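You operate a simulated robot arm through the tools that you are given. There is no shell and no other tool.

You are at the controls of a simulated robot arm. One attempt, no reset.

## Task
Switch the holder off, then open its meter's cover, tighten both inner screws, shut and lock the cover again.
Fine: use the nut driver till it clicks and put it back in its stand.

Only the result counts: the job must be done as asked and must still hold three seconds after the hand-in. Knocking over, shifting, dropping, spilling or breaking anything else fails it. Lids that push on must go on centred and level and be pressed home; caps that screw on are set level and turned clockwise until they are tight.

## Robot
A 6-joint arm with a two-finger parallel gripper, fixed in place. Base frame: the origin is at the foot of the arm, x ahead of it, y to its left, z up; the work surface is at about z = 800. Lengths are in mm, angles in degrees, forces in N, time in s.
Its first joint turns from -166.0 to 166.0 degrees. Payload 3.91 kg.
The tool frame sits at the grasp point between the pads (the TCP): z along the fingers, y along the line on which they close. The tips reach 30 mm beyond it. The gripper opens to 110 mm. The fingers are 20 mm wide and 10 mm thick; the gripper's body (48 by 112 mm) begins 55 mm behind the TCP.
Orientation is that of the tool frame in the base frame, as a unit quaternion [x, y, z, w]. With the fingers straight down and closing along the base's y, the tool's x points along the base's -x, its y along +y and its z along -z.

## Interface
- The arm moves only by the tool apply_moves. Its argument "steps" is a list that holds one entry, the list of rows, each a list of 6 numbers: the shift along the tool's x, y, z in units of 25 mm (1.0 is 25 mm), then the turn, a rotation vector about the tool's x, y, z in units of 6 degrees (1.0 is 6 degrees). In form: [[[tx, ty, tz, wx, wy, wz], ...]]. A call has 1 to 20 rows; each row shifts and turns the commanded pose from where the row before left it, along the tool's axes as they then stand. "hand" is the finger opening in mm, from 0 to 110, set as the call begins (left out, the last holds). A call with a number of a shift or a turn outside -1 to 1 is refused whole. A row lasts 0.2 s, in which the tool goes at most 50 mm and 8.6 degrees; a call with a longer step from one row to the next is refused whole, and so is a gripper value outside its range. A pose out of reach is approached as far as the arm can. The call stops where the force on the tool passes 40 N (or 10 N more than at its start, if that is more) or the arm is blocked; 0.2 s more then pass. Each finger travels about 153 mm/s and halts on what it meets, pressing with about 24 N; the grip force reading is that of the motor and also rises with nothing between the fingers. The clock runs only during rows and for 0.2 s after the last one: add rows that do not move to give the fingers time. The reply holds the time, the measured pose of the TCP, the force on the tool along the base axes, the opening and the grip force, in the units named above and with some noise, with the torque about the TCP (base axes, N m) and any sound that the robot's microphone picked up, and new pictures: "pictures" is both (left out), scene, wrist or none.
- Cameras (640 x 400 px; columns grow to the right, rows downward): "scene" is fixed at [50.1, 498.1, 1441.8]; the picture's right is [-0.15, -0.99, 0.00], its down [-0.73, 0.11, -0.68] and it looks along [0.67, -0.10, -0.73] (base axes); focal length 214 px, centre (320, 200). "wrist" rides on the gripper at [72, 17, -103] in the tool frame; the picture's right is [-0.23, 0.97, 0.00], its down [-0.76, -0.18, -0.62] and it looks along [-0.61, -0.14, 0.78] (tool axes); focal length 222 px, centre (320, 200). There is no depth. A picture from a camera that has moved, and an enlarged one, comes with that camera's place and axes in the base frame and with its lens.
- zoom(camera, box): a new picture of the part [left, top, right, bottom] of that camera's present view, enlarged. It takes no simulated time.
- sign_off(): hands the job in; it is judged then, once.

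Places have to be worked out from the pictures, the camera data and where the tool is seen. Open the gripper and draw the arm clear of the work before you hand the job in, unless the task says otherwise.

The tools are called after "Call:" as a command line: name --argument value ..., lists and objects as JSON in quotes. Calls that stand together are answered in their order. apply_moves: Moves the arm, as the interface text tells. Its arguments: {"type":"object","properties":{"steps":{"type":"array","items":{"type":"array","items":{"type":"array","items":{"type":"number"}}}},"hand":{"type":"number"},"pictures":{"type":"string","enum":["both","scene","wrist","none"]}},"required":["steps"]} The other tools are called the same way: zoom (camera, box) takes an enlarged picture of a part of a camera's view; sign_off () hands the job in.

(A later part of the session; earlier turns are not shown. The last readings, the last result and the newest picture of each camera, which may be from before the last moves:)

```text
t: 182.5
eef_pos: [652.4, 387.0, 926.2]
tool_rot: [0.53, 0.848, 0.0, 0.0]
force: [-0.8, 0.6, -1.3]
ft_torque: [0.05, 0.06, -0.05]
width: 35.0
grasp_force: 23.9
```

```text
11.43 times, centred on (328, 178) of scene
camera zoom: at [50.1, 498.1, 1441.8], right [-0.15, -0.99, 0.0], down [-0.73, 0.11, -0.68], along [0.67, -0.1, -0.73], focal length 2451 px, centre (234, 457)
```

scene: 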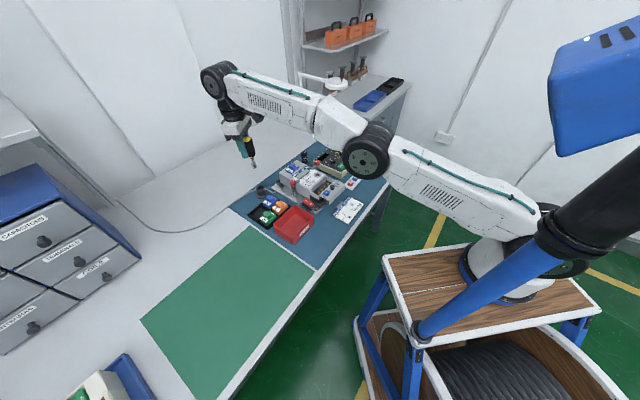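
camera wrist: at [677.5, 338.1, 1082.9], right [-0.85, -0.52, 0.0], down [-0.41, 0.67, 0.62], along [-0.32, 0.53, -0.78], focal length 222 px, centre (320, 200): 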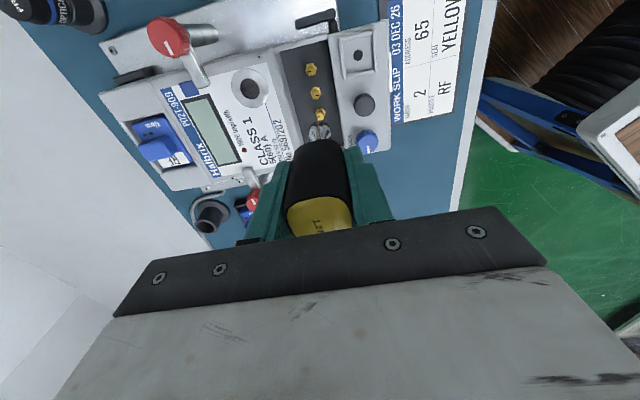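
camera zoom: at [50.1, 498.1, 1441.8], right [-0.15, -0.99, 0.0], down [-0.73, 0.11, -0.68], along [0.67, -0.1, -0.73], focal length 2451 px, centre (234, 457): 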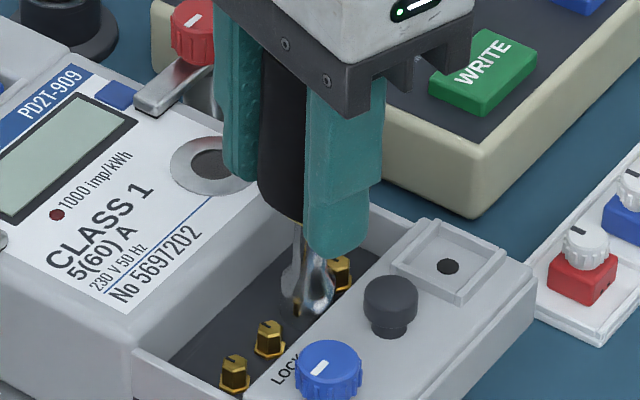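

Call:
apply_moves --steps '[[[0, 0, 0, 0, 0, -0.7], [0, 0, 0, 0, 0, -0.7], [0, 0, 0, 0, 0, -0.4], [0, 0, 0, 0, 0, 0]]]' --pictures "none"

Call:
apply_moves --steps '[[[0, 0, -0.2, 0, 0, 0], [0, 0, -0.4, 0, 0, 0], [0, 0, -0.7, 0, 0, 0], [0, 0, -0.7, 0, 0, 0], [0, 0, -0.4, 0, 0, 0], [0, 0, 0, 0, 0, 0]]]' --pictures "wrist"

Call:
zoom --camera "wrist" --box '[260, 60, 380, 240]'

Call:
zoom --camera "wrist" --box '[280, 70, 360, 130]'

Call:
zoom --camera "scene" --box '[310, 155, 345, 195]'

```text
t: 183.5
eef_pos: [652.5, 386.9, 927.5]
tool_rot: [0.448, 0.894, 0.0, 0.0]
force: [0.5, 1.1, -1.4]
ft_torque: [-0.01, 0.01, -0.19]
width: 32.6
grasp_force: 24.3
```

```text
t: 184.9
eef_pos: [652.7, 387.4, 987.2]
tool_rot: [0.449, 0.894, 0.0, 0.0]
force: [0.8, 0.1, -2.0]
ft_torque: [0.0, -0.01, 0.01]
width: 32.2
grasp_force: 23.6
camera wrist: at [622.5, 455.6, 1090.7], right [0.92, 0.4, 0.0], down [0.31, -0.72, 0.62], along [0.25, -0.57, -0.78], focal length 222 px, centre (320, 200)
```

wrist: 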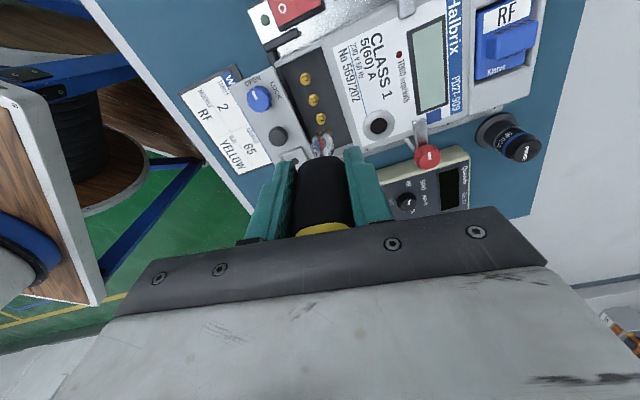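

```text
2.22 times, centred on (320, 150) of wrist
camera zoom: at [622.5, 455.6, 1090.7], right [0.92, 0.4, 0.0], down [0.31, -0.72, 0.62], along [0.25, -0.57, -0.78], focal length 494 px, centre (320, 311)
```

zoom: 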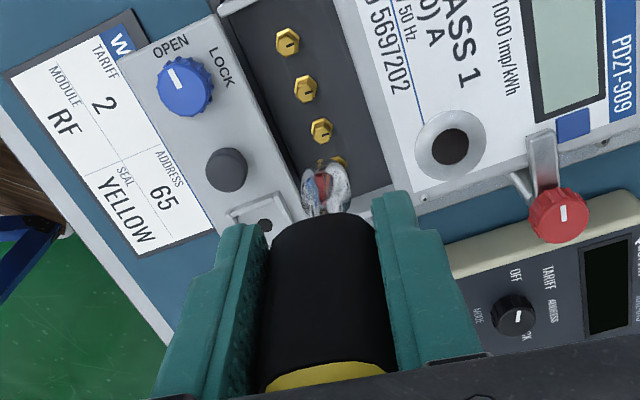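

```text
6.67 times, centred on (320, 100) of wrist
camera zoom: at [622.5, 455.6, 1090.7], right [0.92, 0.4, 0.0], down [0.31, -0.72, 0.62], along [0.25, -0.57, -0.78], focal length 1481 px, centre (320, 867)
```

zoom: 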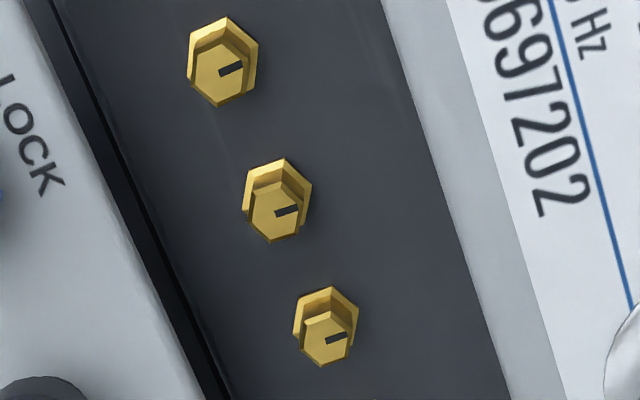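

```text
10.00 times, centred on (328, 175) of scene
camera zoom: at [50.1, 498.1, 1441.8], right [-0.15, -0.99, 0.0], down [-0.73, 0.11, -0.68], along [0.67, -0.1, -0.73], focal length 2145 px, centre (245, 450)
```

zoom: 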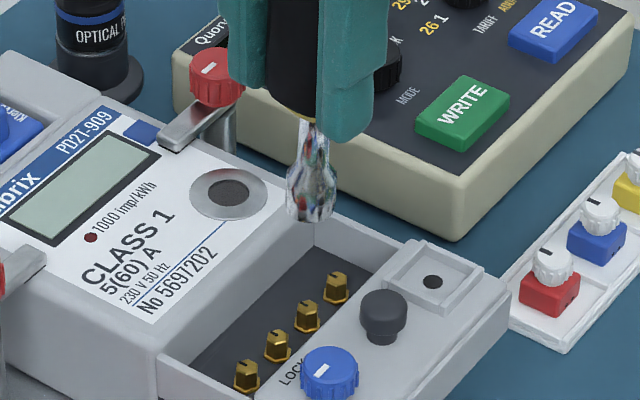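

All four marks now point the same way, so both inner screws look fully run in, but there was no click. I'll re-grip at the stand with a far more negative start angle for a long uninterrupted turn. First raise and rotate back to θ≈−170°.

Call:
apply_moves --steps '[[[0, 0, -0.9, 0, 0, 0], [0, 0, -0.9, 0, 0, 0], [0, 0, 0, 0, 0, -0.98], [0, 0, 0, 0, 0, -0.98], [0, 0, 0, 0, 0, -0.98], [0, 0, 0, 0, 0, -0.98], [0, 0, 0, 0, 0, -0.98], [0, 0, 0, 0, 0, -0.98], [0, 0, 0, 0, 0, -0.98], [0, 0, 0, 0, 0, -0.98], [0, 0, 0, 0, 0, -0.98], [0, 0, 0, 0, 0, -0.98], [0, 0, 0, 0, 0, -0.98], [0, 0, 0, 0, 0, -0.98], [0, 0, 0, 0, 0, -0.98], [0, 0, 0, 0, 0, -0.98], [0, 0, 0, 0, 0, -0.98], [0, 0, 0, 0, 0, -0.98], [0, 0, 0, 0, 0, -0.98], [0, 0, 0, 0, 0, -0.98]]]' --pictures "none"

Call:
apply_moves --steps '[[[0, 0, 0, 0, 0, -0.98], [0, 0, 0, 0, 0, -0.98], [0, 0, 0, 0, 0, -0.98], [0, 0, 0, 0, 0, -0.98], [0, 0, 0, 0, 0, -0.98], [0, 0, 0, 0, 0, -0.98], [0, 0, 0, 0, 0, -0.98], [0, 0, 0, 0, 0, -0.98], [0, 0, 0, 0, 0, -0.98], [0, 0, 0, 0, 0, -0.98], [0, 0, 0, 0, 0, -0.98], [0, 0, 0, 0, 0, -0.98], [0, 0, 0, 0, 0, -0.98], [0, 0, 0, 0, 0, -0.98], [0, 0, 0, 0, 0, -0.98], [0, 0, 0, 0, 0, -0.98], [0, 0, 0, 0, 0, -0.98], [0, 0, 0, 0, 0, -0.98], [0, 0, 0, 0, 0, -0.98], [0, 0, 0, 0, 0, -0.98]]]' --pictures "wrist"

Call:
zoom --camera "wrist" --box '[240, 60, 400, 240]'

Call:
zoom --camera "scene" --box '[310, 140, 345, 185]'

```text
t: 189.1
eef_pos: [652.3, 386.9, 1032.3]
tool_rot: [-0.443, 0.896, 0.0, 0.001]
force: [0.6, 0.2, -1.5]
ft_torque: [-0.04, -0.01, 0.0]
width: 32.0
grasp_force: 24.4
```

```text
t: 193.3
eef_pos: [652.4, 387.8, 1032.0]
tool_rot: [0.996, -0.086, 0.0, -0.002]
force: [0.3, -1.0, -2.0]
ft_torque: [0.06, 0.0, -0.01]
width: 31.9
grasp_force: 23.8
camera wrist: at [721.0, 358.0, 1135.5], right [-0.39, -0.92, 0.0], down [-0.72, 0.3, 0.62], along [-0.57, 0.24, -0.78], focal length 222 px, centre (320, 200)
```

wrist: 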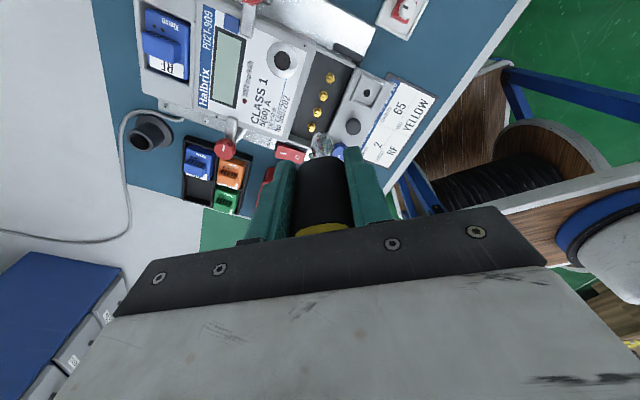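

```text
2.22 times, centred on (320, 150) of wrist
camera zoom: at [721.0, 358.0, 1135.5], right [-0.39, -0.92, 0.0], down [-0.72, 0.3, 0.62], along [-0.57, 0.24, -0.78], focal length 494 px, centre (320, 311)
```

zoom: 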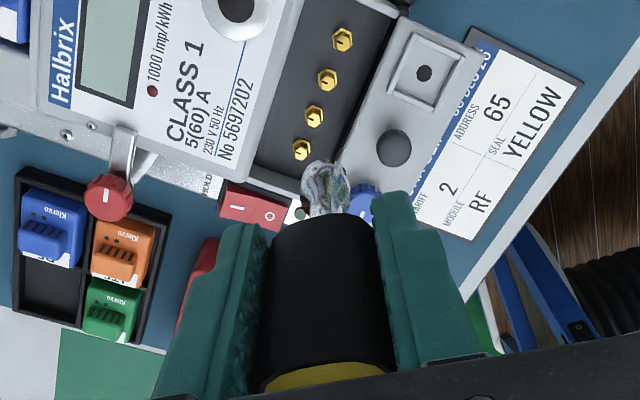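

```text
8.89 times, centred on (328, 162) of scene
camera zoom: at [50.1, 498.1, 1441.8], right [-0.15, -0.99, 0.0], down [-0.73, 0.11, -0.68], along [0.67, -0.1, -0.73], focal length 1906 px, centre (253, 533)
```

zoom: 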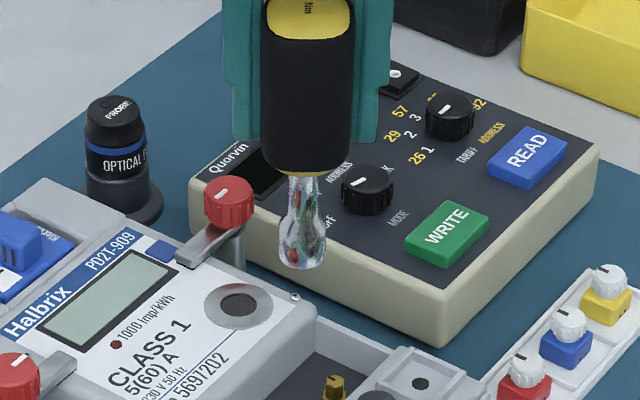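

The driver leans ~2° and sits off-centre in the pads again. I carry it to the stand at this orientation, compensating offset and tilt.

Call:
apply_moves --steps '[[[0.046, -0.8637, 0, 0, 0, 0], [0.046, -0.8637, 0, 0, 0, 0], [0.046, -0.8637, 0, 0, 0, 0], [0.046, -0.8637, 0, 0, 0, 0], [0.046, -0.8637, 0, 0, 0, 0], [0.046, -0.8637, 0, 0, 0, 0], [0.046, -0.8637, 0, 0, 0, 0], [0.046, -0.8637, 0, 0, 0, 0], [0.046, -0.8637, 0, 0, 0, 0], [0.046, -0.8637, 0, 0, 0, 0], [0.046, -0.8637, 0, 0, 0, 0], [0.046, -0.8637, 0, 0, 0, 0], [0, 0, 0, 0, -0.35, 0], [0, 0, 0, 0, 0, 0]]]' --pictures "wrist"

Call:
zoom --camera "wrist" --box '[240, 50, 400, 210]'

Call:
zoom --camera "scene" --box '[240, 140, 280, 205]'

```text
t: 196.3
eef_pos: [709.9, 640.0, 1031.7]
tool_rot: [0.996, -0.086, -0.019, 0.0]
force: [0.8, 0.1, -1.2]
ft_torque: [-0.05, -0.02, 0.01]
width: 31.9
grasp_force: 24.7
camera wrist: at [782.0, 610.1, 1132.6], right [-0.39, -0.92, 0.01], down [-0.7, 0.3, 0.65], along [-0.6, 0.25, -0.76], focal length 222 px, centre (320, 200)
```

wrist: 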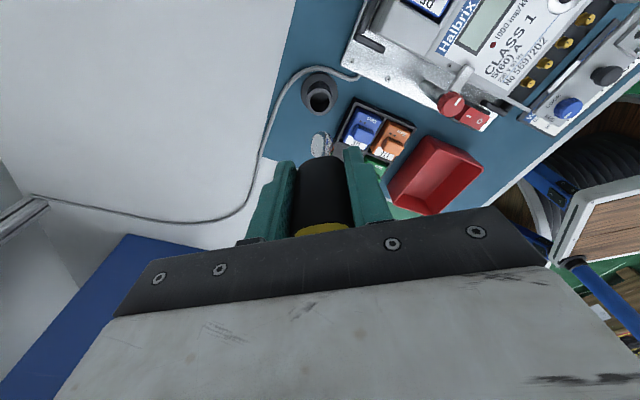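

```text
2.50 times, centred on (320, 130) of wrist
camera zoom: at [782.0, 610.1, 1132.6], right [-0.39, -0.92, 0.01], down [-0.7, 0.3, 0.65], along [-0.6, 0.25, -0.76], focal length 555 px, centre (320, 375)
```

zoom: 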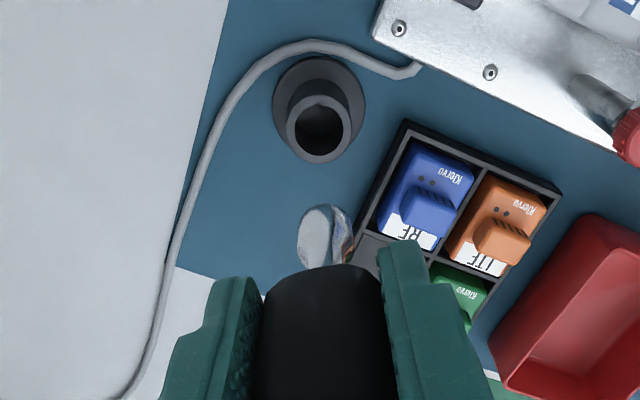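

```text
6.15 times, centred on (260, 172) of scene
camera zoom: at [50.1, 498.1, 1441.8], right [-0.15, -0.99, 0.0], down [-0.73, 0.11, -0.68], along [0.67, -0.1, -0.73], focal length 1320 px, centre (689, 369)
```

zoom: 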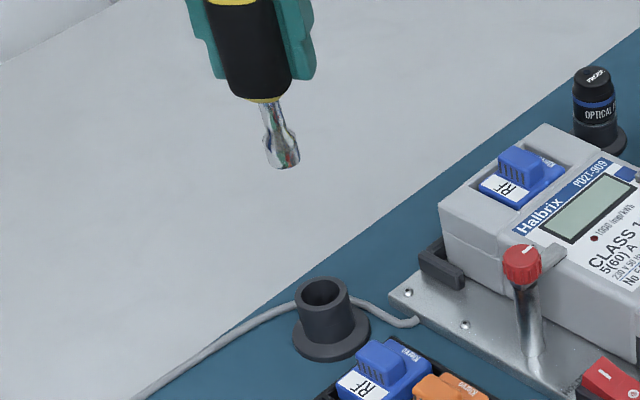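

Call:
apply_moves --steps '[[[0.033, 0, 0.9, 0, 0, 0], [0.033, 0, 0.9, 0, 0, 0], [0.033, 0, 0.9, 0, 0, 0], [0.033, 0, 0.9, 0, 0, 0], [0, 0, 0, 0, 0, 0]]]' --pictures "none"

Call:
zoom --camera "wrist" --box '[270, 70, 370, 170]'

Call:
zoom --camera "scene" --box '[250, 165, 280, 198]'

```text
t: 197.5
eef_pos: [709.5, 640.8, 941.5]
tool_rot: [0.996, -0.087, -0.017, -0.003]
force: [-0.5, -0.6, -1.1]
ft_torque: [0.0, -0.02, 0.0]
width: 31.7
grasp_force: 24.1
```

```text
4.00 times, centred on (320, 120) of wrist
camera zoom: at [781.8, 610.8, 1043.1], right [-0.39, -0.92, 0.01], down [-0.7, 0.3, 0.65], along [-0.6, 0.25, -0.76], focal length 888 px, centre (320, 520)
```

zoom: 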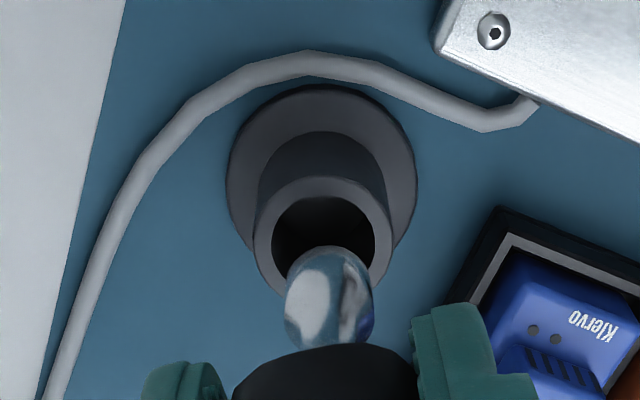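

```text
12.12 times, centred on (265, 182) of scene
camera zoom: at [50.1, 498.1, 1441.8], right [-0.15, -0.99, 0.0], down [-0.73, 0.11, -0.68], along [0.67, -0.1, -0.73], focal length 2600 px, centre (987, 424)
```

zoom: 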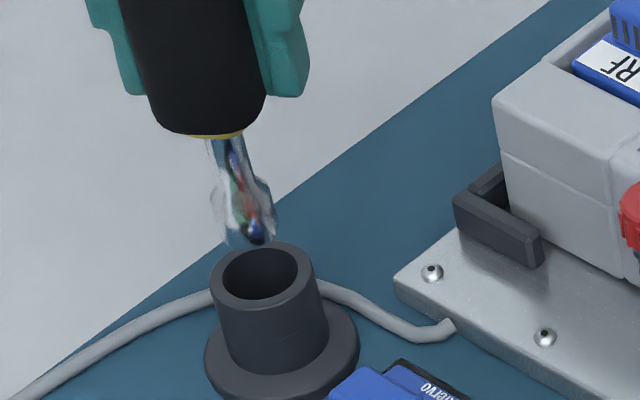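

Call:
apply_moves --steps '[[[0.013, 0, 0.35, 0, 0, 0], [0, 0, 0, 0, 0, 0]]]' --pictures "none"

Call:
zoom --camera "wrist" --box '[280, 80, 360, 160]'

Call:
zoom --camera "scene" --box '[252, 170, 278, 195]'

```text
t: 198.1
eef_pos: [710.5, 641.9, 933.6]
tool_rot: [0.996, -0.086, -0.019, -0.002]
force: [-0.2, 0.6, -1.4]
ft_torque: [-0.01, -0.04, -0.02]
width: 31.9
grasp_force: 23.7
```

```text
5.00 times, centred on (320, 120) of wrist
camera zoom: at [781.6, 610.8, 1034.5], right [-0.39, -0.92, 0.01], down [-0.7, 0.3, 0.65], along [-0.6, 0.25, -0.76], focal length 1111 px, centre (320, 600)
```

zoom: 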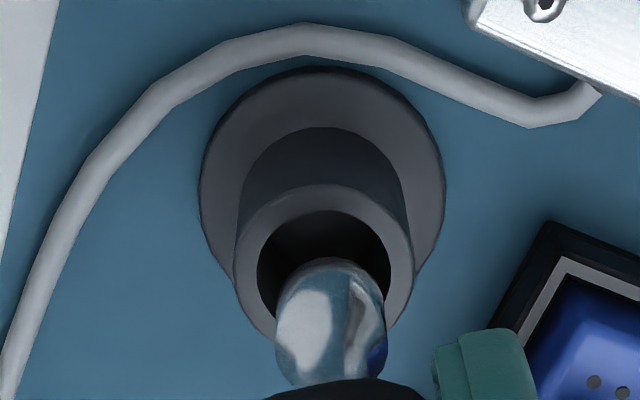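

```text
16.00 times, centred on (265, 182) of scene
camera zoom: at [50.1, 498.1, 1441.8], right [-0.15, -0.99, 0.0], down [-0.73, 0.11, -0.68], along [0.67, -0.1, -0.73], focal length 3432 px, centre (1200, 480)
```

zoom: 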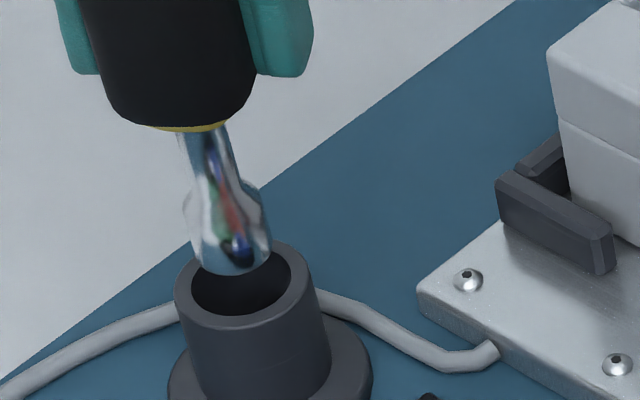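

Call:
apply_moves --steps '[[[-0.05, -0.02, 0, 0, 0, 0], [0.013, 0, 0.35, 0, 0, 0], [0, 0, 0, 0, 0, 0]]]' --pictures "none"

Call:
zoom --camera "wrist" --box '[280, 80, 360, 160]'

Call:
zoom --camera "scene" --box '[252, 170, 278, 195]'

```text
t: 198.9
eef_pos: [709.5, 642.1, 923.8]
tool_rot: [0.996, -0.086, -0.019, -0.002]
force: [-0.6, -0.7, -1.4]
ft_torque: [0.0, -0.02, 0.01]
width: 31.7
grasp_force: 24.0
```

```text
5.00 times, centred on (320, 120) of wrist
camera zoom: at [780.7, 611.2, 1025.5], right [-0.39, -0.92, 0.01], down [-0.7, 0.3, 0.65], along [-0.6, 0.25, -0.76], focal length 1111 px, centre (320, 600)
```

zoom: 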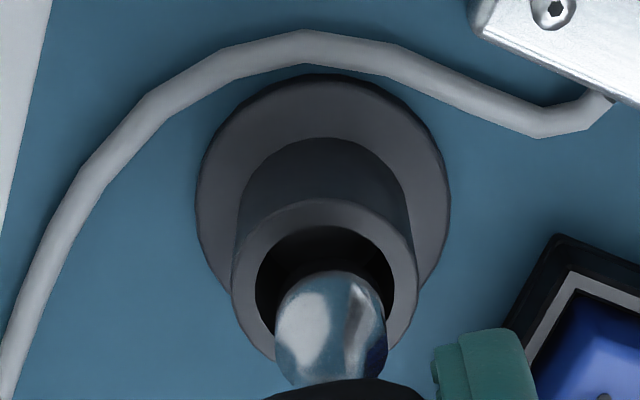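

```text
16.00 times, centred on (265, 182) of scene
camera zoom: at [50.1, 498.1, 1441.8], right [-0.15, -0.99, 0.0], down [-0.73, 0.11, -0.68], along [0.67, -0.1, -0.73], focal length 3432 px, centre (1200, 480)
```

zoom: 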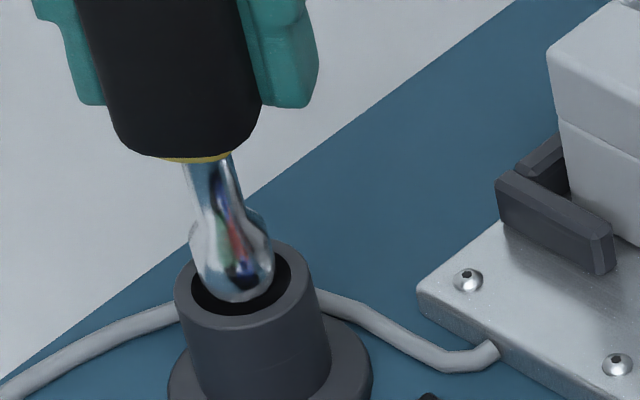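

Call:
apply_moves --steps '[[[0.018, -0.02, 0.3, 0, 0, 0], [0.011, 0, 0.3, 0, 0, 0], [0.011, 0, 0.3, 0, 0, 0], [0, 0, 0, 0, 0, 0]]]' --pictures "none"

Call:
zoom --camera "scene" --box '[245, 160, 280, 200]'

```text
t: 199.9
eef_pos: [710.4, 640.7, 903.0]
tool_rot: [0.996, -0.087, -0.018, -0.003]
force: [0.0, 0.4, -1.2]
ft_torque: [0.02, -0.04, 0.0]
width: 31.8
grasp_force: 24.2
```

```text
10.00 times, centred on (262, 180) of scene
camera zoom: at [50.1, 498.1, 1441.8], right [-0.15, -0.99, 0.0], down [-0.73, 0.11, -0.68], along [0.67, -0.1, -0.73], focal length 2145 px, centre (895, 400)
```

zoom: 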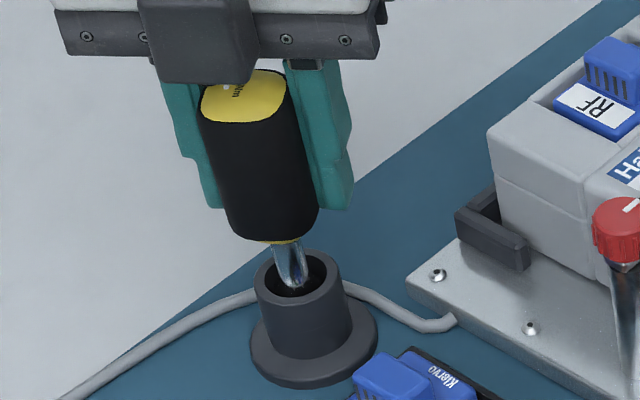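

Call:
apply_moves --steps '[[[0.007, 0, 0.2, 0, 0, 0], [0.004, 0, 0.1, 0, 0, 0], [0.002, 0, 0.06, 0, 0, 0], [0, 0, 0, 0, 0, 0]]]' --pictures "none"

Call:
apply_moves --steps '[[[0.002, 0, 0.05, 0, 0, 0], [0.002, 0, 0.05, 0, 0, 0], [0, 0, 0, 0, 0, 0]]]' --pictures "none"

Call:
apply_moves --steps '[[[0.002, 0, 0.04, 0, 0, 0], [0.002, 0, 0.04, 0, 0, 0], [0, 0, 0, 0, 0, 0]]]' --pictures "none"

```text
t: 200.9
eef_pos: [709.7, 641.1, 893.4]
tool_rot: [0.996, -0.086, -0.018, -0.001]
force: [-0.6, 0.2, -1.4]
ft_torque: [-0.01, -0.02, 0.01]
width: 32.0
grasp_force: 23.9
```

```text
t: 201.7
eef_pos: [709.6, 641.6, 889.9]
tool_rot: [0.996, -0.087, -0.018, -0.003]
force: [-0.4, 0.3, -0.9]
ft_torque: [-0.02, -0.04, 0.01]
width: 31.9
grasp_force: 24.2
```

```text
t: 202.5
eef_pos: [710.0, 641.4, 890.7]
tool_rot: [0.996, -0.086, -0.017, -0.004]
force: [0.8, 0.1, 11.0]
ft_torque: [-0.07, 0.21, 0.05]
width: 31.9
grasp_force: 24.5
```

Seated in the stand again. I release, straighten the tool, re-centre and re-grip.

Call:
apply_moves --steps '[[[0, 0, -0.03, 0, 0, 0], [0, 0, 0, 0, 0, 0]]]' --pictures "none"

Call:
apply_moves --hand 60 --steps '[[[0, 0, 0, 0, 0, 0], [0, 0, 0, 0, 0, 0], [0, 0, 0, 0, 0.35, 0], [-0.15, 0.02, -0.1, 0, 0, 0], [-0.15, 0.02, -0.1, 0, 0, 0], [-0.14, 0, -0.08, 0, 0, 0], [0, 0, 0, 0, 0, 0]]]' --pictures "wrist"

Call:
zoom --camera "wrist" --box '[240, 80, 400, 240]'

Call:
zoom --camera "scene" --box '[245, 155, 280, 200]'

```text
t: 203.1
eef_pos: [709.7, 641.3, 889.0]
tool_rot: [0.996, -0.086, -0.019, -0.002]
force: [2.4, 1.9, 9.5]
ft_torque: [0.09, 0.03, -0.05]
width: 31.6
grasp_force: 23.5
```

```text
t: 204.7
eef_pos: [698.4, 642.3, 897.1]
tool_rot: [0.996, -0.086, 0.0, 0.0]
force: [0.0, 0.3, -0.4]
ft_torque: [0.0, -0.02, -0.01]
width: 59.8
grasp_force: 0.0
camera wrist: at [766.5, 613.2, 1000.6], right [-0.39, -0.92, 0.0], down [-0.72, 0.31, 0.62], along [-0.57, 0.24, -0.78], focal length 222 px, centre (320, 200)
```

wrist: 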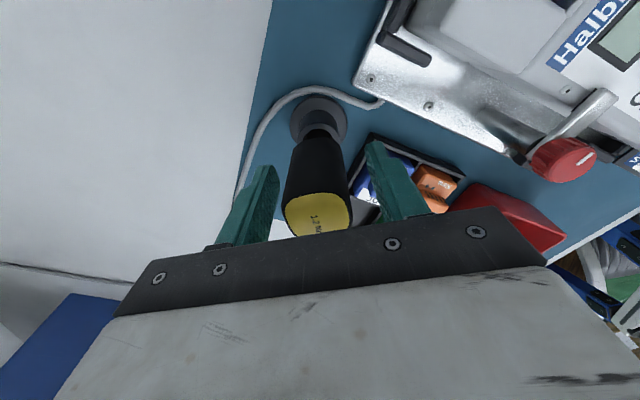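

```text
2.50 times, centred on (320, 160) of wrist
camera zoom: at [766.5, 613.2, 1000.6], right [-0.39, -0.92, 0.0], down [-0.72, 0.31, 0.62], along [-0.57, 0.24, -0.78], focal length 555 px, centre (320, 300)
```

zoom: 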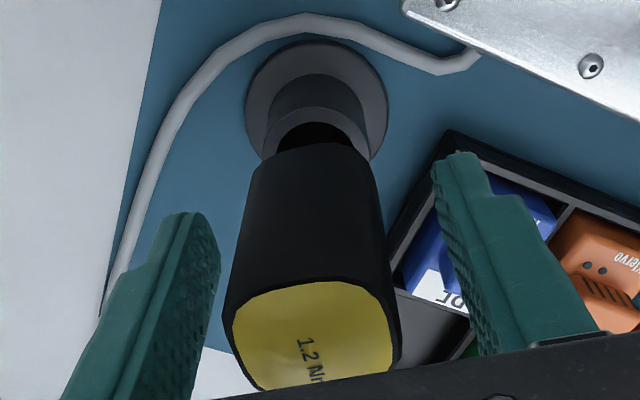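

```text
8.89 times, centred on (262, 178) of scene
camera zoom: at [50.1, 498.1, 1441.8], right [-0.15, -0.99, 0.0], down [-0.73, 0.11, -0.68], along [0.67, -0.1, -0.73], focal length 1906 px, centre (831, 400)
```

zoom: 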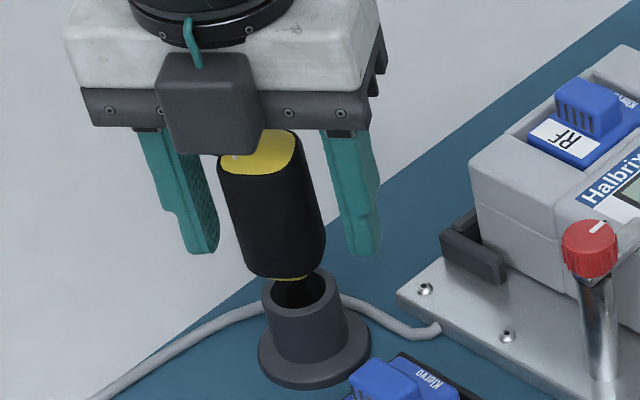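

Centred. I re-grip and lift to carrying height.

Call:
apply_moves --hand 0 --steps '[[[0.03, 0, 0, 0, 0, 0], [0, 0, 0, 0, 0, 0], [0, 0, 0, 0, 0, 0], [0, 0, -0.5, 0, 0, 0], [0, 0, -0.7, 0, 0, 0], [0, 0, -0.9, 0, 0, 0], [0, 0, -0.9, 0, 0, 0], [0, 0, -0.9, 0, 0, 0], [0, 0, -0.9, 0, 0, 0], [0, 0, -0.6, 0, 0, 0], [0, 0, 0, 0, 0, 0]]]' --pictures "none"

Call:
zoom --camera "wrist" --box '[240, 60, 400, 240]'

Call:
zoom --camera "scene" --box '[295, 160, 345, 205]'

```text
t: 207.1
eef_pos: [698.5, 642.2, 1031.6]
tool_rot: [0.996, -0.086, 0.0, 0.0]
force: [-0.1, 0.1, -2.0]
ft_torque: [-0.02, -0.03, 0.01]
width: 31.8
grasp_force: 23.8
```

```text
2.22 times, centred on (320, 150) of wrist
camera zoom: at [767.5, 612.7, 1135.7], right [-0.39, -0.92, 0.0], down [-0.72, 0.31, 0.62], along [-0.57, 0.24, -0.78], focal length 494 px, centre (320, 311)
```

zoom: 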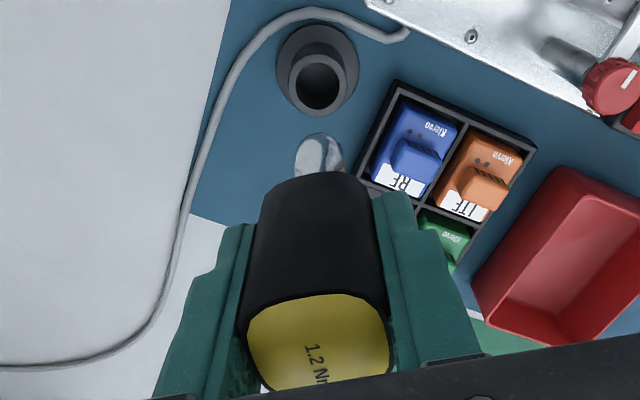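

```text
8.89 times, centred on (320, 182) of scene
camera zoom: at [50.1, 498.1, 1441.8], right [-0.15, -0.99, 0.0], down [-0.73, 0.11, -0.68], along [0.67, -0.1, -0.73], focal length 1906 px, centre (320, 356)
```

zoom: 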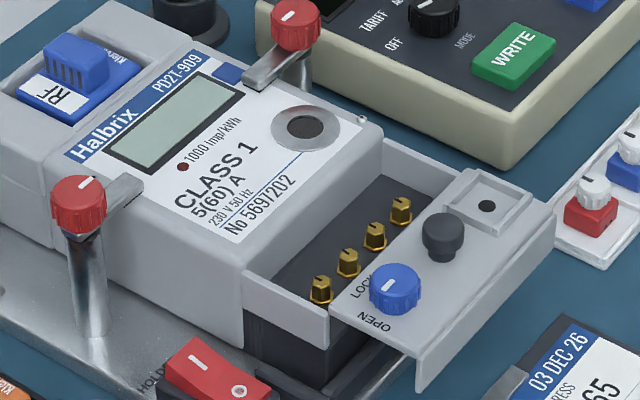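

Call:
apply_moves --steps '[[[-0.0514, 0.919, 0, 0, 0, 0], [-0.0514, 0.919, 0, 0, 0, 0], [-0.0514, 0.919, 0, 0, 0, 0], [-0.0514, 0.919, 0, 0, 0, 0], [-0.0514, 0.919, 0, 0, 0, 0], [-0.0514, 0.919, 0, 0, 0, 0], [-0.0514, 0.919, 0, 0, 0, 0], [-0.0514, 0.919, 0, 0, 0, 0], [-0.0514, 0.919, 0, 0, 0, 0], [-0.0514, 0.919, 0, 0, 0, 0], [-0.0514, 0.919, 0, 0, 0, 0], [0, 0, 0.8, 0, 0, 0], [0, 0, 0.8, 0, 0, 0], [0, 0, 0.8, 0, 0, 0], [0, 0, 0, 0, 0, 0]]]' --pictures "none"

Call:
zoom --camera "wrist" --box '[280, 60, 370, 140]'

Call:
zoom --camera "scene" --box '[316, 165, 338, 195]'

```text
t: 210.3
eef_pos: [641.3, 395.9, 974.0]
tool_rot: [0.996, -0.086, 0.0, -0.001]
force: [0.1, -0.2, -1.1]
ft_torque: [0.02, 0.01, 0.0]
width: 32.0
grasp_force: 24.2
```

```text
5.00 times, centred on (325, 100) of wrist
camera zoom: at [709.7, 366.5, 1075.7], right [-0.39, -0.92, 0.0], down [-0.72, 0.31, 0.62], along [-0.57, 0.24, -0.78], focal length 1111 px, centre (295, 700)
```

zoom: 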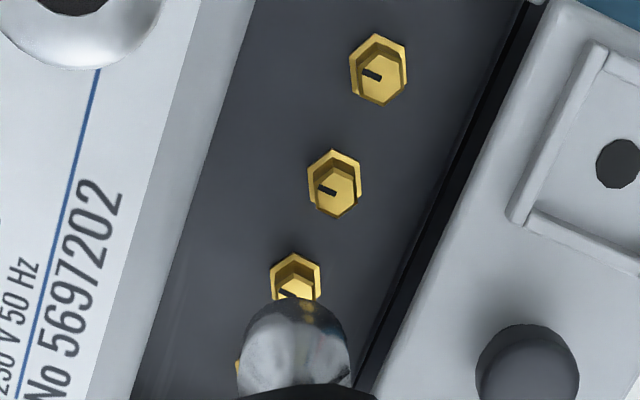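

```text
13.33 times, centred on (327, 180) of scene
camera zoom: at [50.1, 498.1, 1441.8], right [-0.15, -0.99, 0.0], down [-0.73, 0.11, -0.68], along [0.67, -0.1, -0.73], focal length 2860 px, centre (227, 467)
```

zoom: 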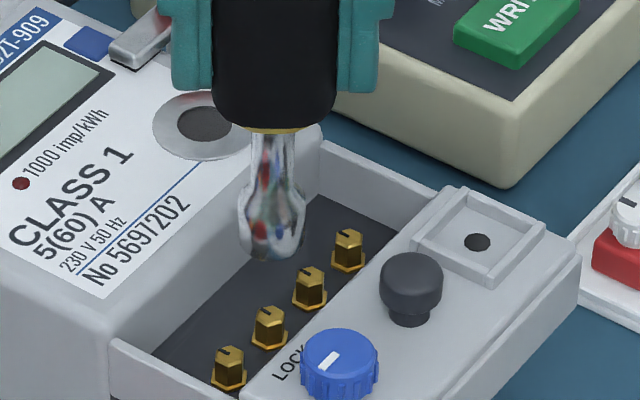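

Call:
apply_moves --steps '[[[0.03, 0.018, 0.6, 0, 0, 0], [0, 0, 0.5, 0, 0, 0], [0, 0, 0.25, 0, 0, 0], [0, 0, 0.1, 0, 0, 0], [0, 0, 0.06, 0, 0, 0], [0, 0, 0, 0, 0, 0]]]' --pictures "none"

Call:
zoom --camera "scene" --box '[316, 165, 338, 195]'

Call:
apply_moves --steps '[[[0, 0, 0.06, 0, 0, 0], [0, 0, 0.05, 0, 0, 0], [0, 0, 0, 0, 0, 0]]]' --pictures "none"

```text
t: 211.7
eef_pos: [642.8, 394.9, 933.2]
tool_rot: [0.996, -0.087, 0.0, 0.001]
force: [-0.8, 0.7, -2.2]
ft_torque: [0.02, -0.03, 0.04]
width: 31.9
grasp_force: 24.4
```

```text
13.33 times, centred on (327, 180) of scene
camera zoom: at [50.1, 498.1, 1441.8], right [-0.15, -0.99, 0.0], down [-0.73, 0.11, -0.68], along [0.67, -0.1, -0.73], focal length 2860 px, centre (227, 467)
```

zoom: 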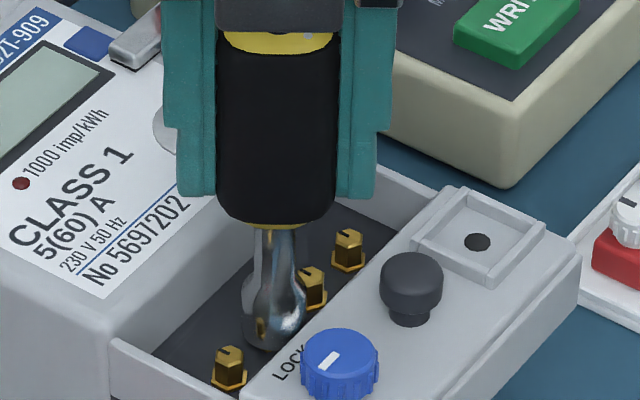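

```text
t: 212.5
eef_pos: [643.0, 394.3, 931.5]
tool_rot: [0.996, -0.087, 0.0, 0.0]
force: [-0.1, 0.0, -1.3]
ft_torque: [0.01, -0.02, -0.02]
width: 31.7
grasp_force: 24.2
```

Call:
apply_moves --steps '[[[0, 0, 0.05, 0, 0, 0], [0, 0, 0.04, 0, 0, 0], [0, 0, 0, 0, 0, 0]]]' --pictures "none"

Call:
apply_moves --steps '[[[0, 0, 0.03, 0, 0, 0], [0, 0, 0.03, 0, 0, 0], [0, 0, 0, 0, 0, 0]]]' --pictures "none"

```text
t: 213.3
eef_pos: [642.2, 394.1, 929.4]
tool_rot: [0.996, -0.088, 0.001, -0.001]
force: [0.0, -1.0, 6.8]
ft_torque: [-0.11, -0.02, -0.03]
width: 31.7
grasp_force: 23.8
```

```text
t: 214.1
eef_pos: [642.3, 395.9, 929.6]
tool_rot: [0.996, -0.086, 0.001, -0.002]
force: [-0.7, -3.4, 31.2]
ft_torque: [-0.33, -0.25, -0.05]
width: 31.8
grasp_force: 24.6
```

Call:
apply_moves --steps '[[[0, 0, -0.04, 0, 0, 0.5], [0, 0, 0, 0, 0, 0.5], [0, 0, 0, 0, 0, 0.5], [0, 0, 0, 0, 0, 0.5]]]' --pictures "none"

Call:
apply_moves --steps '[[[0, 0, 0, 0, 0, 0.5], [0, 0, 0, 0, 0, 0.5], [0, 0, 0, 0, 0, 0.5], [0, 0, 0, 0, 0, 0.5], [0, 0, 0, 0, 0, 0.5]]]' --pictures "none"

Call:
apply_moves --steps '[[[0, 0, 0, 0, 0, 0.5], [0, 0, 0, 0, 0, 0.5], [0, 0, 0, 0, 0, 0.5], [0, 0, 0, 0, 0, 0.5], [0, 0, 0, 0, 0, 0.5]]]' --pictures "none"

Call:
zoom --camera "wrist" --box '[260, 80, 380, 240]'

```text
t: 215.1
eef_pos: [642.8, 395.1, 928.6]
tool_rot: [0.982, -0.19, 0.0, -0.001]
force: [2.8, 6.7, 24.5]
ft_torque: [0.35, -0.36, 0.83]
width: 32.3
grasp_force: 24.4
```

```text
t: 216.3
eef_pos: [641.3, 395.0, 928.7]
tool_rot: [0.948, -0.318, 0.0, 0.0]
force: [0.4, 0.9, 6.2]
ft_torque: [-0.01, -0.09, 1.19]
width: 34.9
grasp_force: 24.1
```

```text
t: 217.5
eef_pos: [641.9, 395.2, 929.3]
tool_rot: [0.899, -0.438, 0.0, 0.0]
force: [-0.3, -0.3, -1.5]
ft_torque: [0.01, 0.01, 1.19]
width: 35.3
grasp_force: 23.9
```

```text
2.50 times, centred on (320, 160) of wrist
camera zoom: at [673.3, 327.0, 1031.7], right [-0.91, -0.42, 0.0], down [-0.33, 0.71, 0.62], along [-0.26, 0.57, -0.78], focal length 555 px, centre (320, 300)
```

zoom: 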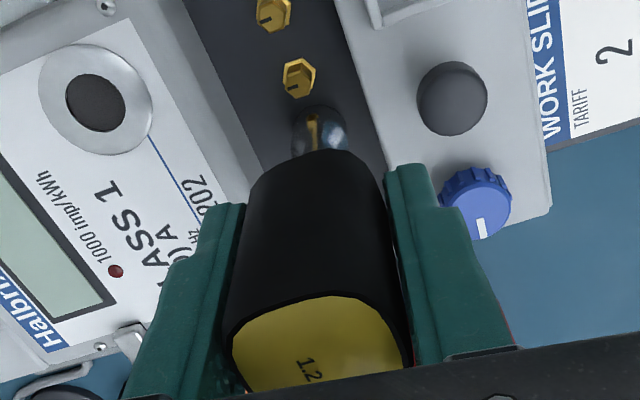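

Call:
apply_moves --steps '[[[0, 0, 0.03, 0, 0, 0.6], [0, 0, 0, 0, 0, 0.6], [0, 0, 0, 0, 0, 0.6], [0, 0, 0, 0, 0, 0.6], [0, 0, 0, 0, 0, 0.6]]]' --pictures "none"

Call:
apply_moves --steps '[[[0, 0, 0.0, 0, 0, 0.6], [0, 0, 0, 0, 0, 0.6], [0, 0, 0, 0, 0, 0.6], [0, 0, 0, 0, 0, 0.6], [0, 0, 0, 0, 0, 0.6]]]' --pictures "none"

Call:
apply_moves --steps '[[[0, 0, 0.02, 0, 0, 0.6], [0, 0, 0, 0, 0, 0.6], [0, 0, 0, 0, 0, 0.6], [0, 0, 0, 0, 0, 0.6], [0, 0, 0, 0, 0, 0.6]]]' --pictures "none"

Call:
zoom --camera "wrist" --box '[260, 80, 380, 240]'

```text
t: 218.7
eef_pos: [642.0, 395.3, 928.0]
tool_rot: [0.82, -0.573, -0.001, -0.001]
force: [2.6, -0.9, 8.0]
ft_torque: [-0.11, -0.19, 1.2]
width: 35.1
grasp_force: 24.2
```

```text
t: 219.9
eef_pos: [641.7, 394.8, 927.3]
tool_rot: [0.72, -0.694, 0.001, -0.001]
force: [1.6, 0.0, 13.2]
ft_torque: [-0.18, -0.06, 1.22]
width: 35.5
grasp_force: 24.0
```

```text
t: 221.1
eef_pos: [642.2, 394.6, 927.7]
tool_rot: [-0.602, 0.798, 0.0, 0.001]
force: [0.0, -2.4, 21.4]
ft_torque: [-0.13, 0.04, 1.23]
width: 36.8
grasp_force: 24.0
```

```text
2.50 times, centred on (320, 160) of wrist
camera zoom: at [605.3, 329.3, 1030.9], right [-0.87, 0.49, 0.0], down [0.38, 0.68, 0.62], along [0.3, 0.55, -0.78], focal length 555 px, centre (320, 300)
```

zoom: 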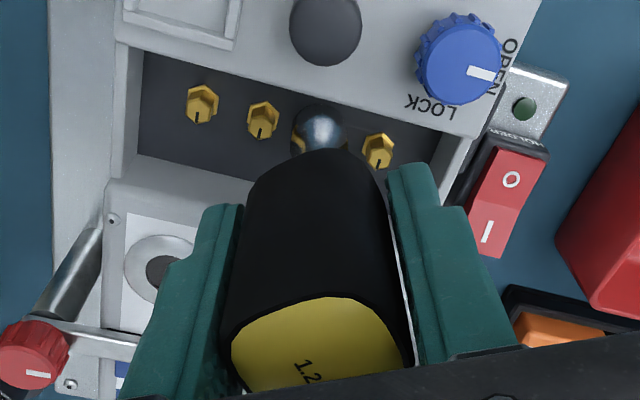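

Still at the 1.2 N·m plateau. I reduce axial load and keep turning through the long range.

Call:
apply_moves --steps '[[[0, 0, -0.04, 0, 0, 0.6], [0, 0, 0, 0, 0, 0.6], [0, 0, 0, 0, 0, 0.6], [0, 0, 0, 0, 0, 0.6], [0, 0, 0, 0, 0, 0.6]]]' --pictures "none"

Call:
apply_moves --steps '[[[0, 0, 0, 0, 0, 0.6], [0, 0, 0, 0, 0, 0.6], [0, 0, 0, 0, 0, 0.6], [0, 0, 0, 0, 0, 0.6], [0, 0, 0, 0, 0, 0.6]]]' --pictures "none"

Call:
apply_moves --steps '[[[0, 0, 0, 0, 0, 0.6], [0, 0, 0, 0, 0, 0.6], [0, 0, 0, 0, 0, 0.6], [0, 0, 0, 0, 0, 0.6], [0, 0, 0, 0, 0, 0.6]]]' --pictures "none"

Call:
zoom --camera "wrist" --box '[260, 80, 380, 240]'

```text
t: 222.3
eef_pos: [642.2, 395.4, 926.9]
tool_rot: [-0.47, 0.882, -0.001, 0.001]
force: [-1.2, 0.6, 0.6]
ft_torque: [0.07, 0.02, 1.21]
width: 36.6
grasp_force: 23.5
```

```text
t: 223.5
eef_pos: [642.6, 394.6, 928.6]
tool_rot: [-0.327, 0.945, 0.0, 0.0]
force: [0.6, 0.6, -2.0]
ft_torque: [0.03, -0.02, 1.22]
width: 37.1
grasp_force: 24.1
```

```text
t: 224.7
eef_pos: [642.1, 395.1, 926.4]
tool_rot: [-0.174, 0.985, 0.0, 0.0]
force: [0.2, 0.7, -1.7]
ft_torque: [-0.01, -0.01, 1.16]
width: 37.2
grasp_force: 24.1
```

```text
2.50 times, centred on (320, 160) of wrist
camera zoom: at [568.2, 385.6, 1031.4], right [-0.12, 0.99, 0.0], down [0.78, 0.09, 0.62], along [0.62, 0.08, -0.78], focal length 555 px, centre (320, 300)
```

zoom: 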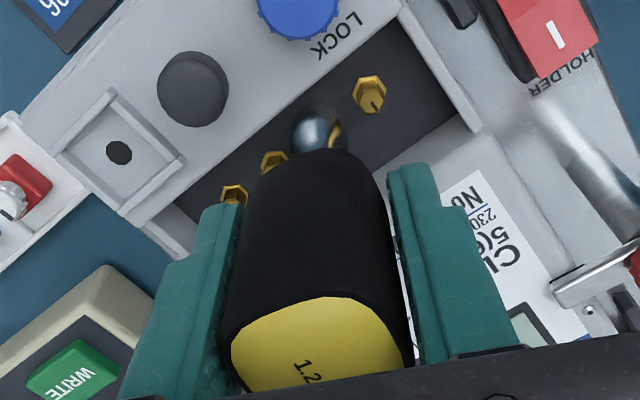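

Call:
apply_moves --steps '[[[0, 0, 0.05, 0, 0, 0.6], [0, 0, 0, 0, 0, 1], [0, 0, 0, 0, 0, 1], [0, 0, 0, 0, 0, 1], [0, 0, 0, 0, 0, 1], [0, 0, 0, 0, 0, 1], [0, 0, 0, 0, 0, 1], [0, 0, 0, 0, 0, 1]]]' --pictures "none"

Call:
zoom --camera "wrist" --box '[260, 80, 380, 240]'

Call:
zoom --camera "scene" --box '[310, 160, 345, 195]'

```text
t: 226.5
eef_pos: [642.0, 394.8, 927.6]
tool_rot: [0.221, 0.975, 0.001, 0.0]
force: [3.7, 0.7, 16.4]
ft_torque: [-0.11, -0.2, 1.26]
width: 37.4
grasp_force: 23.4
```

```text
2.50 times, centred on (320, 160) of wrist
camera zoom: at [583.7, 441.1, 1031.0], right [0.63, 0.78, 0.0], down [0.61, -0.49, 0.62], along [0.49, -0.39, -0.78], focal length 555 px, centre (320, 300)
```

zoom: 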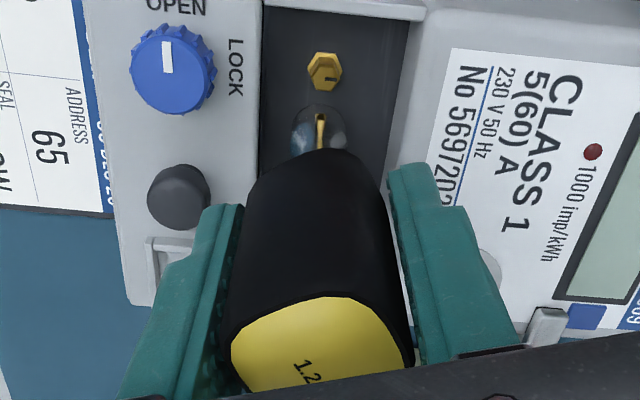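

```text
11.43 times, centred on (328, 178) of scene
camera zoom: at [50.1, 498.1, 1441.8], right [-0.15, -0.99, 0.0], down [-0.73, 0.11, -0.68], along [0.67, -0.1, -0.73], focal length 2451 px, centre (234, 457)
```

zoom: 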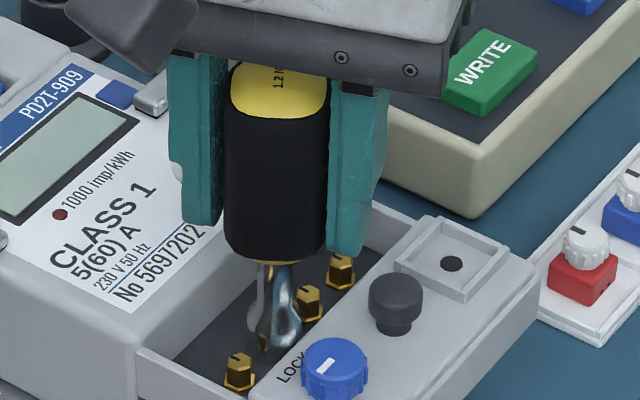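

No click. I unwind the twist, lift and re-check screw #3's mark.

Call:
apply_moves --steps '[[[0, 0, 0, 0, 0, -0.8], [0, 0, 0, 0, 0, -0.8], [0, 0, 0, 0, 0, -0.8], [0, 0, 0, 0, 0, -0.4], [0, 0, 0, 0, 0, 0], [0, 0, -0.2, 0, 0, 0], [0, 0, -0.4, 0, 0, 0], [0, 0, -0.7, 0, 0, 0], [0, 0, -0.7, 0, 0, 0], [0, 0, 0, 0, 0, 0]]]' --pictures "none"

Call:
zoom --camera "wrist" --box '[280, 60, 360, 130]'

Call:
zoom --camera "scene" --box '[316, 172, 338, 195]'

Call:
zoom --camera "scene" --box '[310, 150, 345, 195]'

```text
t: 228.7
eef_pos: [641.8, 394.9, 976.6]
tool_rot: [0.076, 0.997, 0.0, 0.0]
force: [-0.6, 0.3, -1.5]
ft_torque: [0.01, 0.04, 0.0]
width: 33.4
grasp_force: 24.1
```

```text
5.71 times, centred on (320, 95) of wrist
camera zoom: at [573.2, 422.2, 1080.5], right [0.37, 0.93, 0.0], down [0.73, -0.29, 0.62], along [0.58, -0.23, -0.78], focal length 1269 px, centre (320, 800)
```

zoom: 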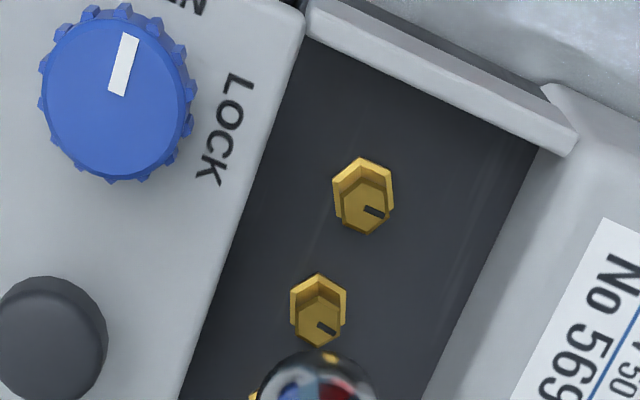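

```text
16.00 times, centred on (327, 184) of scene
camera zoom: at [50.1, 498.1, 1441.8], right [-0.15, -0.99, 0.0], down [-0.73, 0.11, -0.68], along [0.67, -0.1, -0.73], focal length 3432 px, centre (208, 464)
```

zoom: 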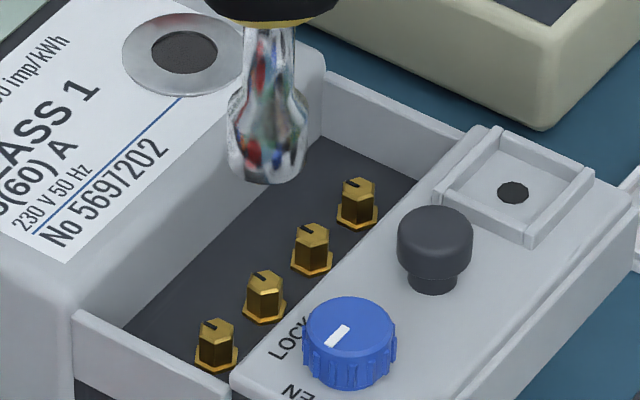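

```text
8.89 times, centred on (328, 172) of scene
camera zoom: at [50.1, 498.1, 1441.8], right [-0.15, -0.99, 0.0], down [-0.73, 0.11, -0.68], along [0.67, -0.1, -0.73], focal length 1906 px, centre (253, 444)
```

zoom: 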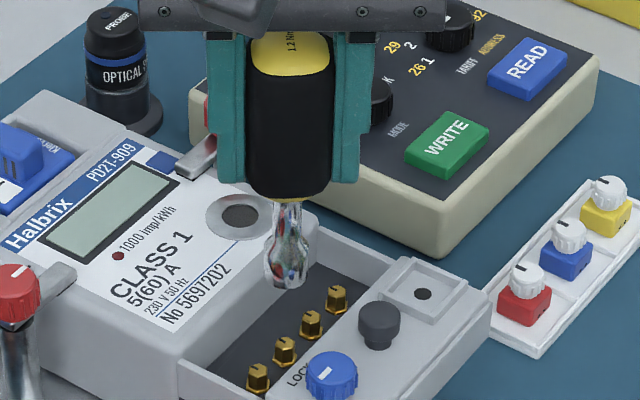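

Marks are unchanged, so the driver's clutch is slipping at 1.2 N·m. One more try: re-seat on #3 and turn with a firmer axial push (~30 N).

Call:
apply_moves --steps '[[[0, 0, 0.7, 0, 0, 0], [0, 0, 0.7, 0, 0, 0], [0, 0, 0.3, 0, 0, 0], [0, 0, 0.1, 0, 0, 0], [0, 0, 0.06, 0, 0, 0], [0, 0, 0, 0, 0, 0]]]' --pictures "none"

Call:
apply_moves --steps '[[[0, 0, 0.05, 0, 0, 0], [0, 0, 0.04, 0, 0, 0], [0, 0, 0, 0, 0, 0]]]' --pictures "none"

```text
t: 230.1
eef_pos: [641.9, 395.3, 930.1]
tool_rot: [0.076, 0.997, 0.001, 0.0]
force: [-1.1, 0.5, -0.4]
ft_torque: [0.0, 0.03, 0.02]
width: 33.1
grasp_force: 24.0
```

```text
t: 230.9
eef_pos: [642.7, 395.2, 927.9]
tool_rot: [0.075, 0.997, 0.0, 0.0]
force: [-0.5, -0.1, -1.7]
ft_torque: [-0.03, -0.02, 0.05]
width: 33.2
grasp_force: 23.9
```

Call:
apply_moves --steps '[[[0, 0, 0.04, 0, 0, 0], [0, 0, 0.04, 0, 0, 0], [0, 0, 0, 0, 0, 0]]]' --pictures "none"

Call:
apply_moves --steps '[[[0, 0, 0.03, 0, 0, 0], [0, 0, 0.02, 0, 0, 0], [0, 0, 0, 0, 0, 0]]]' --pictures "none"

```text
t: 231.7
eef_pos: [642.1, 395.8, 927.4]
tool_rot: [0.076, 0.997, 0.0, 0.001]
force: [-1.7, -0.2, 9.7]
ft_torque: [-0.16, 0.09, 0.05]
width: 32.9
grasp_force: 24.1
```

```text
t: 232.5
eef_pos: [640.9, 394.9, 926.0]
tool_rot: [0.076, 0.997, 0.002, 0.001]
force: [-0.4, -1.6, 28.0]
ft_torque: [-0.23, 0.04, 0.21]
width: 32.5
grasp_force: 24.0
```

Call:
apply_moves --steps '[[[0, 0, 0, 0, 0, 0.6], [0, 0, 0, 0, 0, 0.6], [0, 0, 0, 0, 0, 0.6]]]' --pictures "none"

Call:
apply_moves --steps '[[[0, 0, 0, 0, 0, 0.6], [0, 0, 0, 0, 0, 0.6]]]' --pictures "none"

Call:
apply_moves --steps '[[[0, 0, 0, 0, 0, 0.6], [0, 0, 0, 0, 0, 0.6]]]' --pictures "none"

```text
t: 233.3
eef_pos: [641.4, 394.8, 926.4]
tool_rot: [0.169, 0.986, 0.001, 0.0]
force: [2.9, 1.1, 26.6]
ft_torque: [0.05, -0.28, 0.73]
width: 34.0
grasp_force: 23.9
```

```text
t: 233.9
eef_pos: [641.3, 394.8, 923.9]
tool_rot: [0.23, 0.973, 0.0, 0.001]
force: [2.7, 0.9, 23.5]
ft_torque: [0.03, -0.1, 1.01]
width: 34.9
grasp_force: 24.4
```

```text
t: 234.5
eef_pos: [641.9, 394.2, 923.2]
tool_rot: [0.291, 0.957, 0.0, 0.0]
force: [-1.7, -0.7, 13.5]
ft_torque: [-0.04, 0.03, 1.15]
width: 36.8
grasp_force: 24.0
```

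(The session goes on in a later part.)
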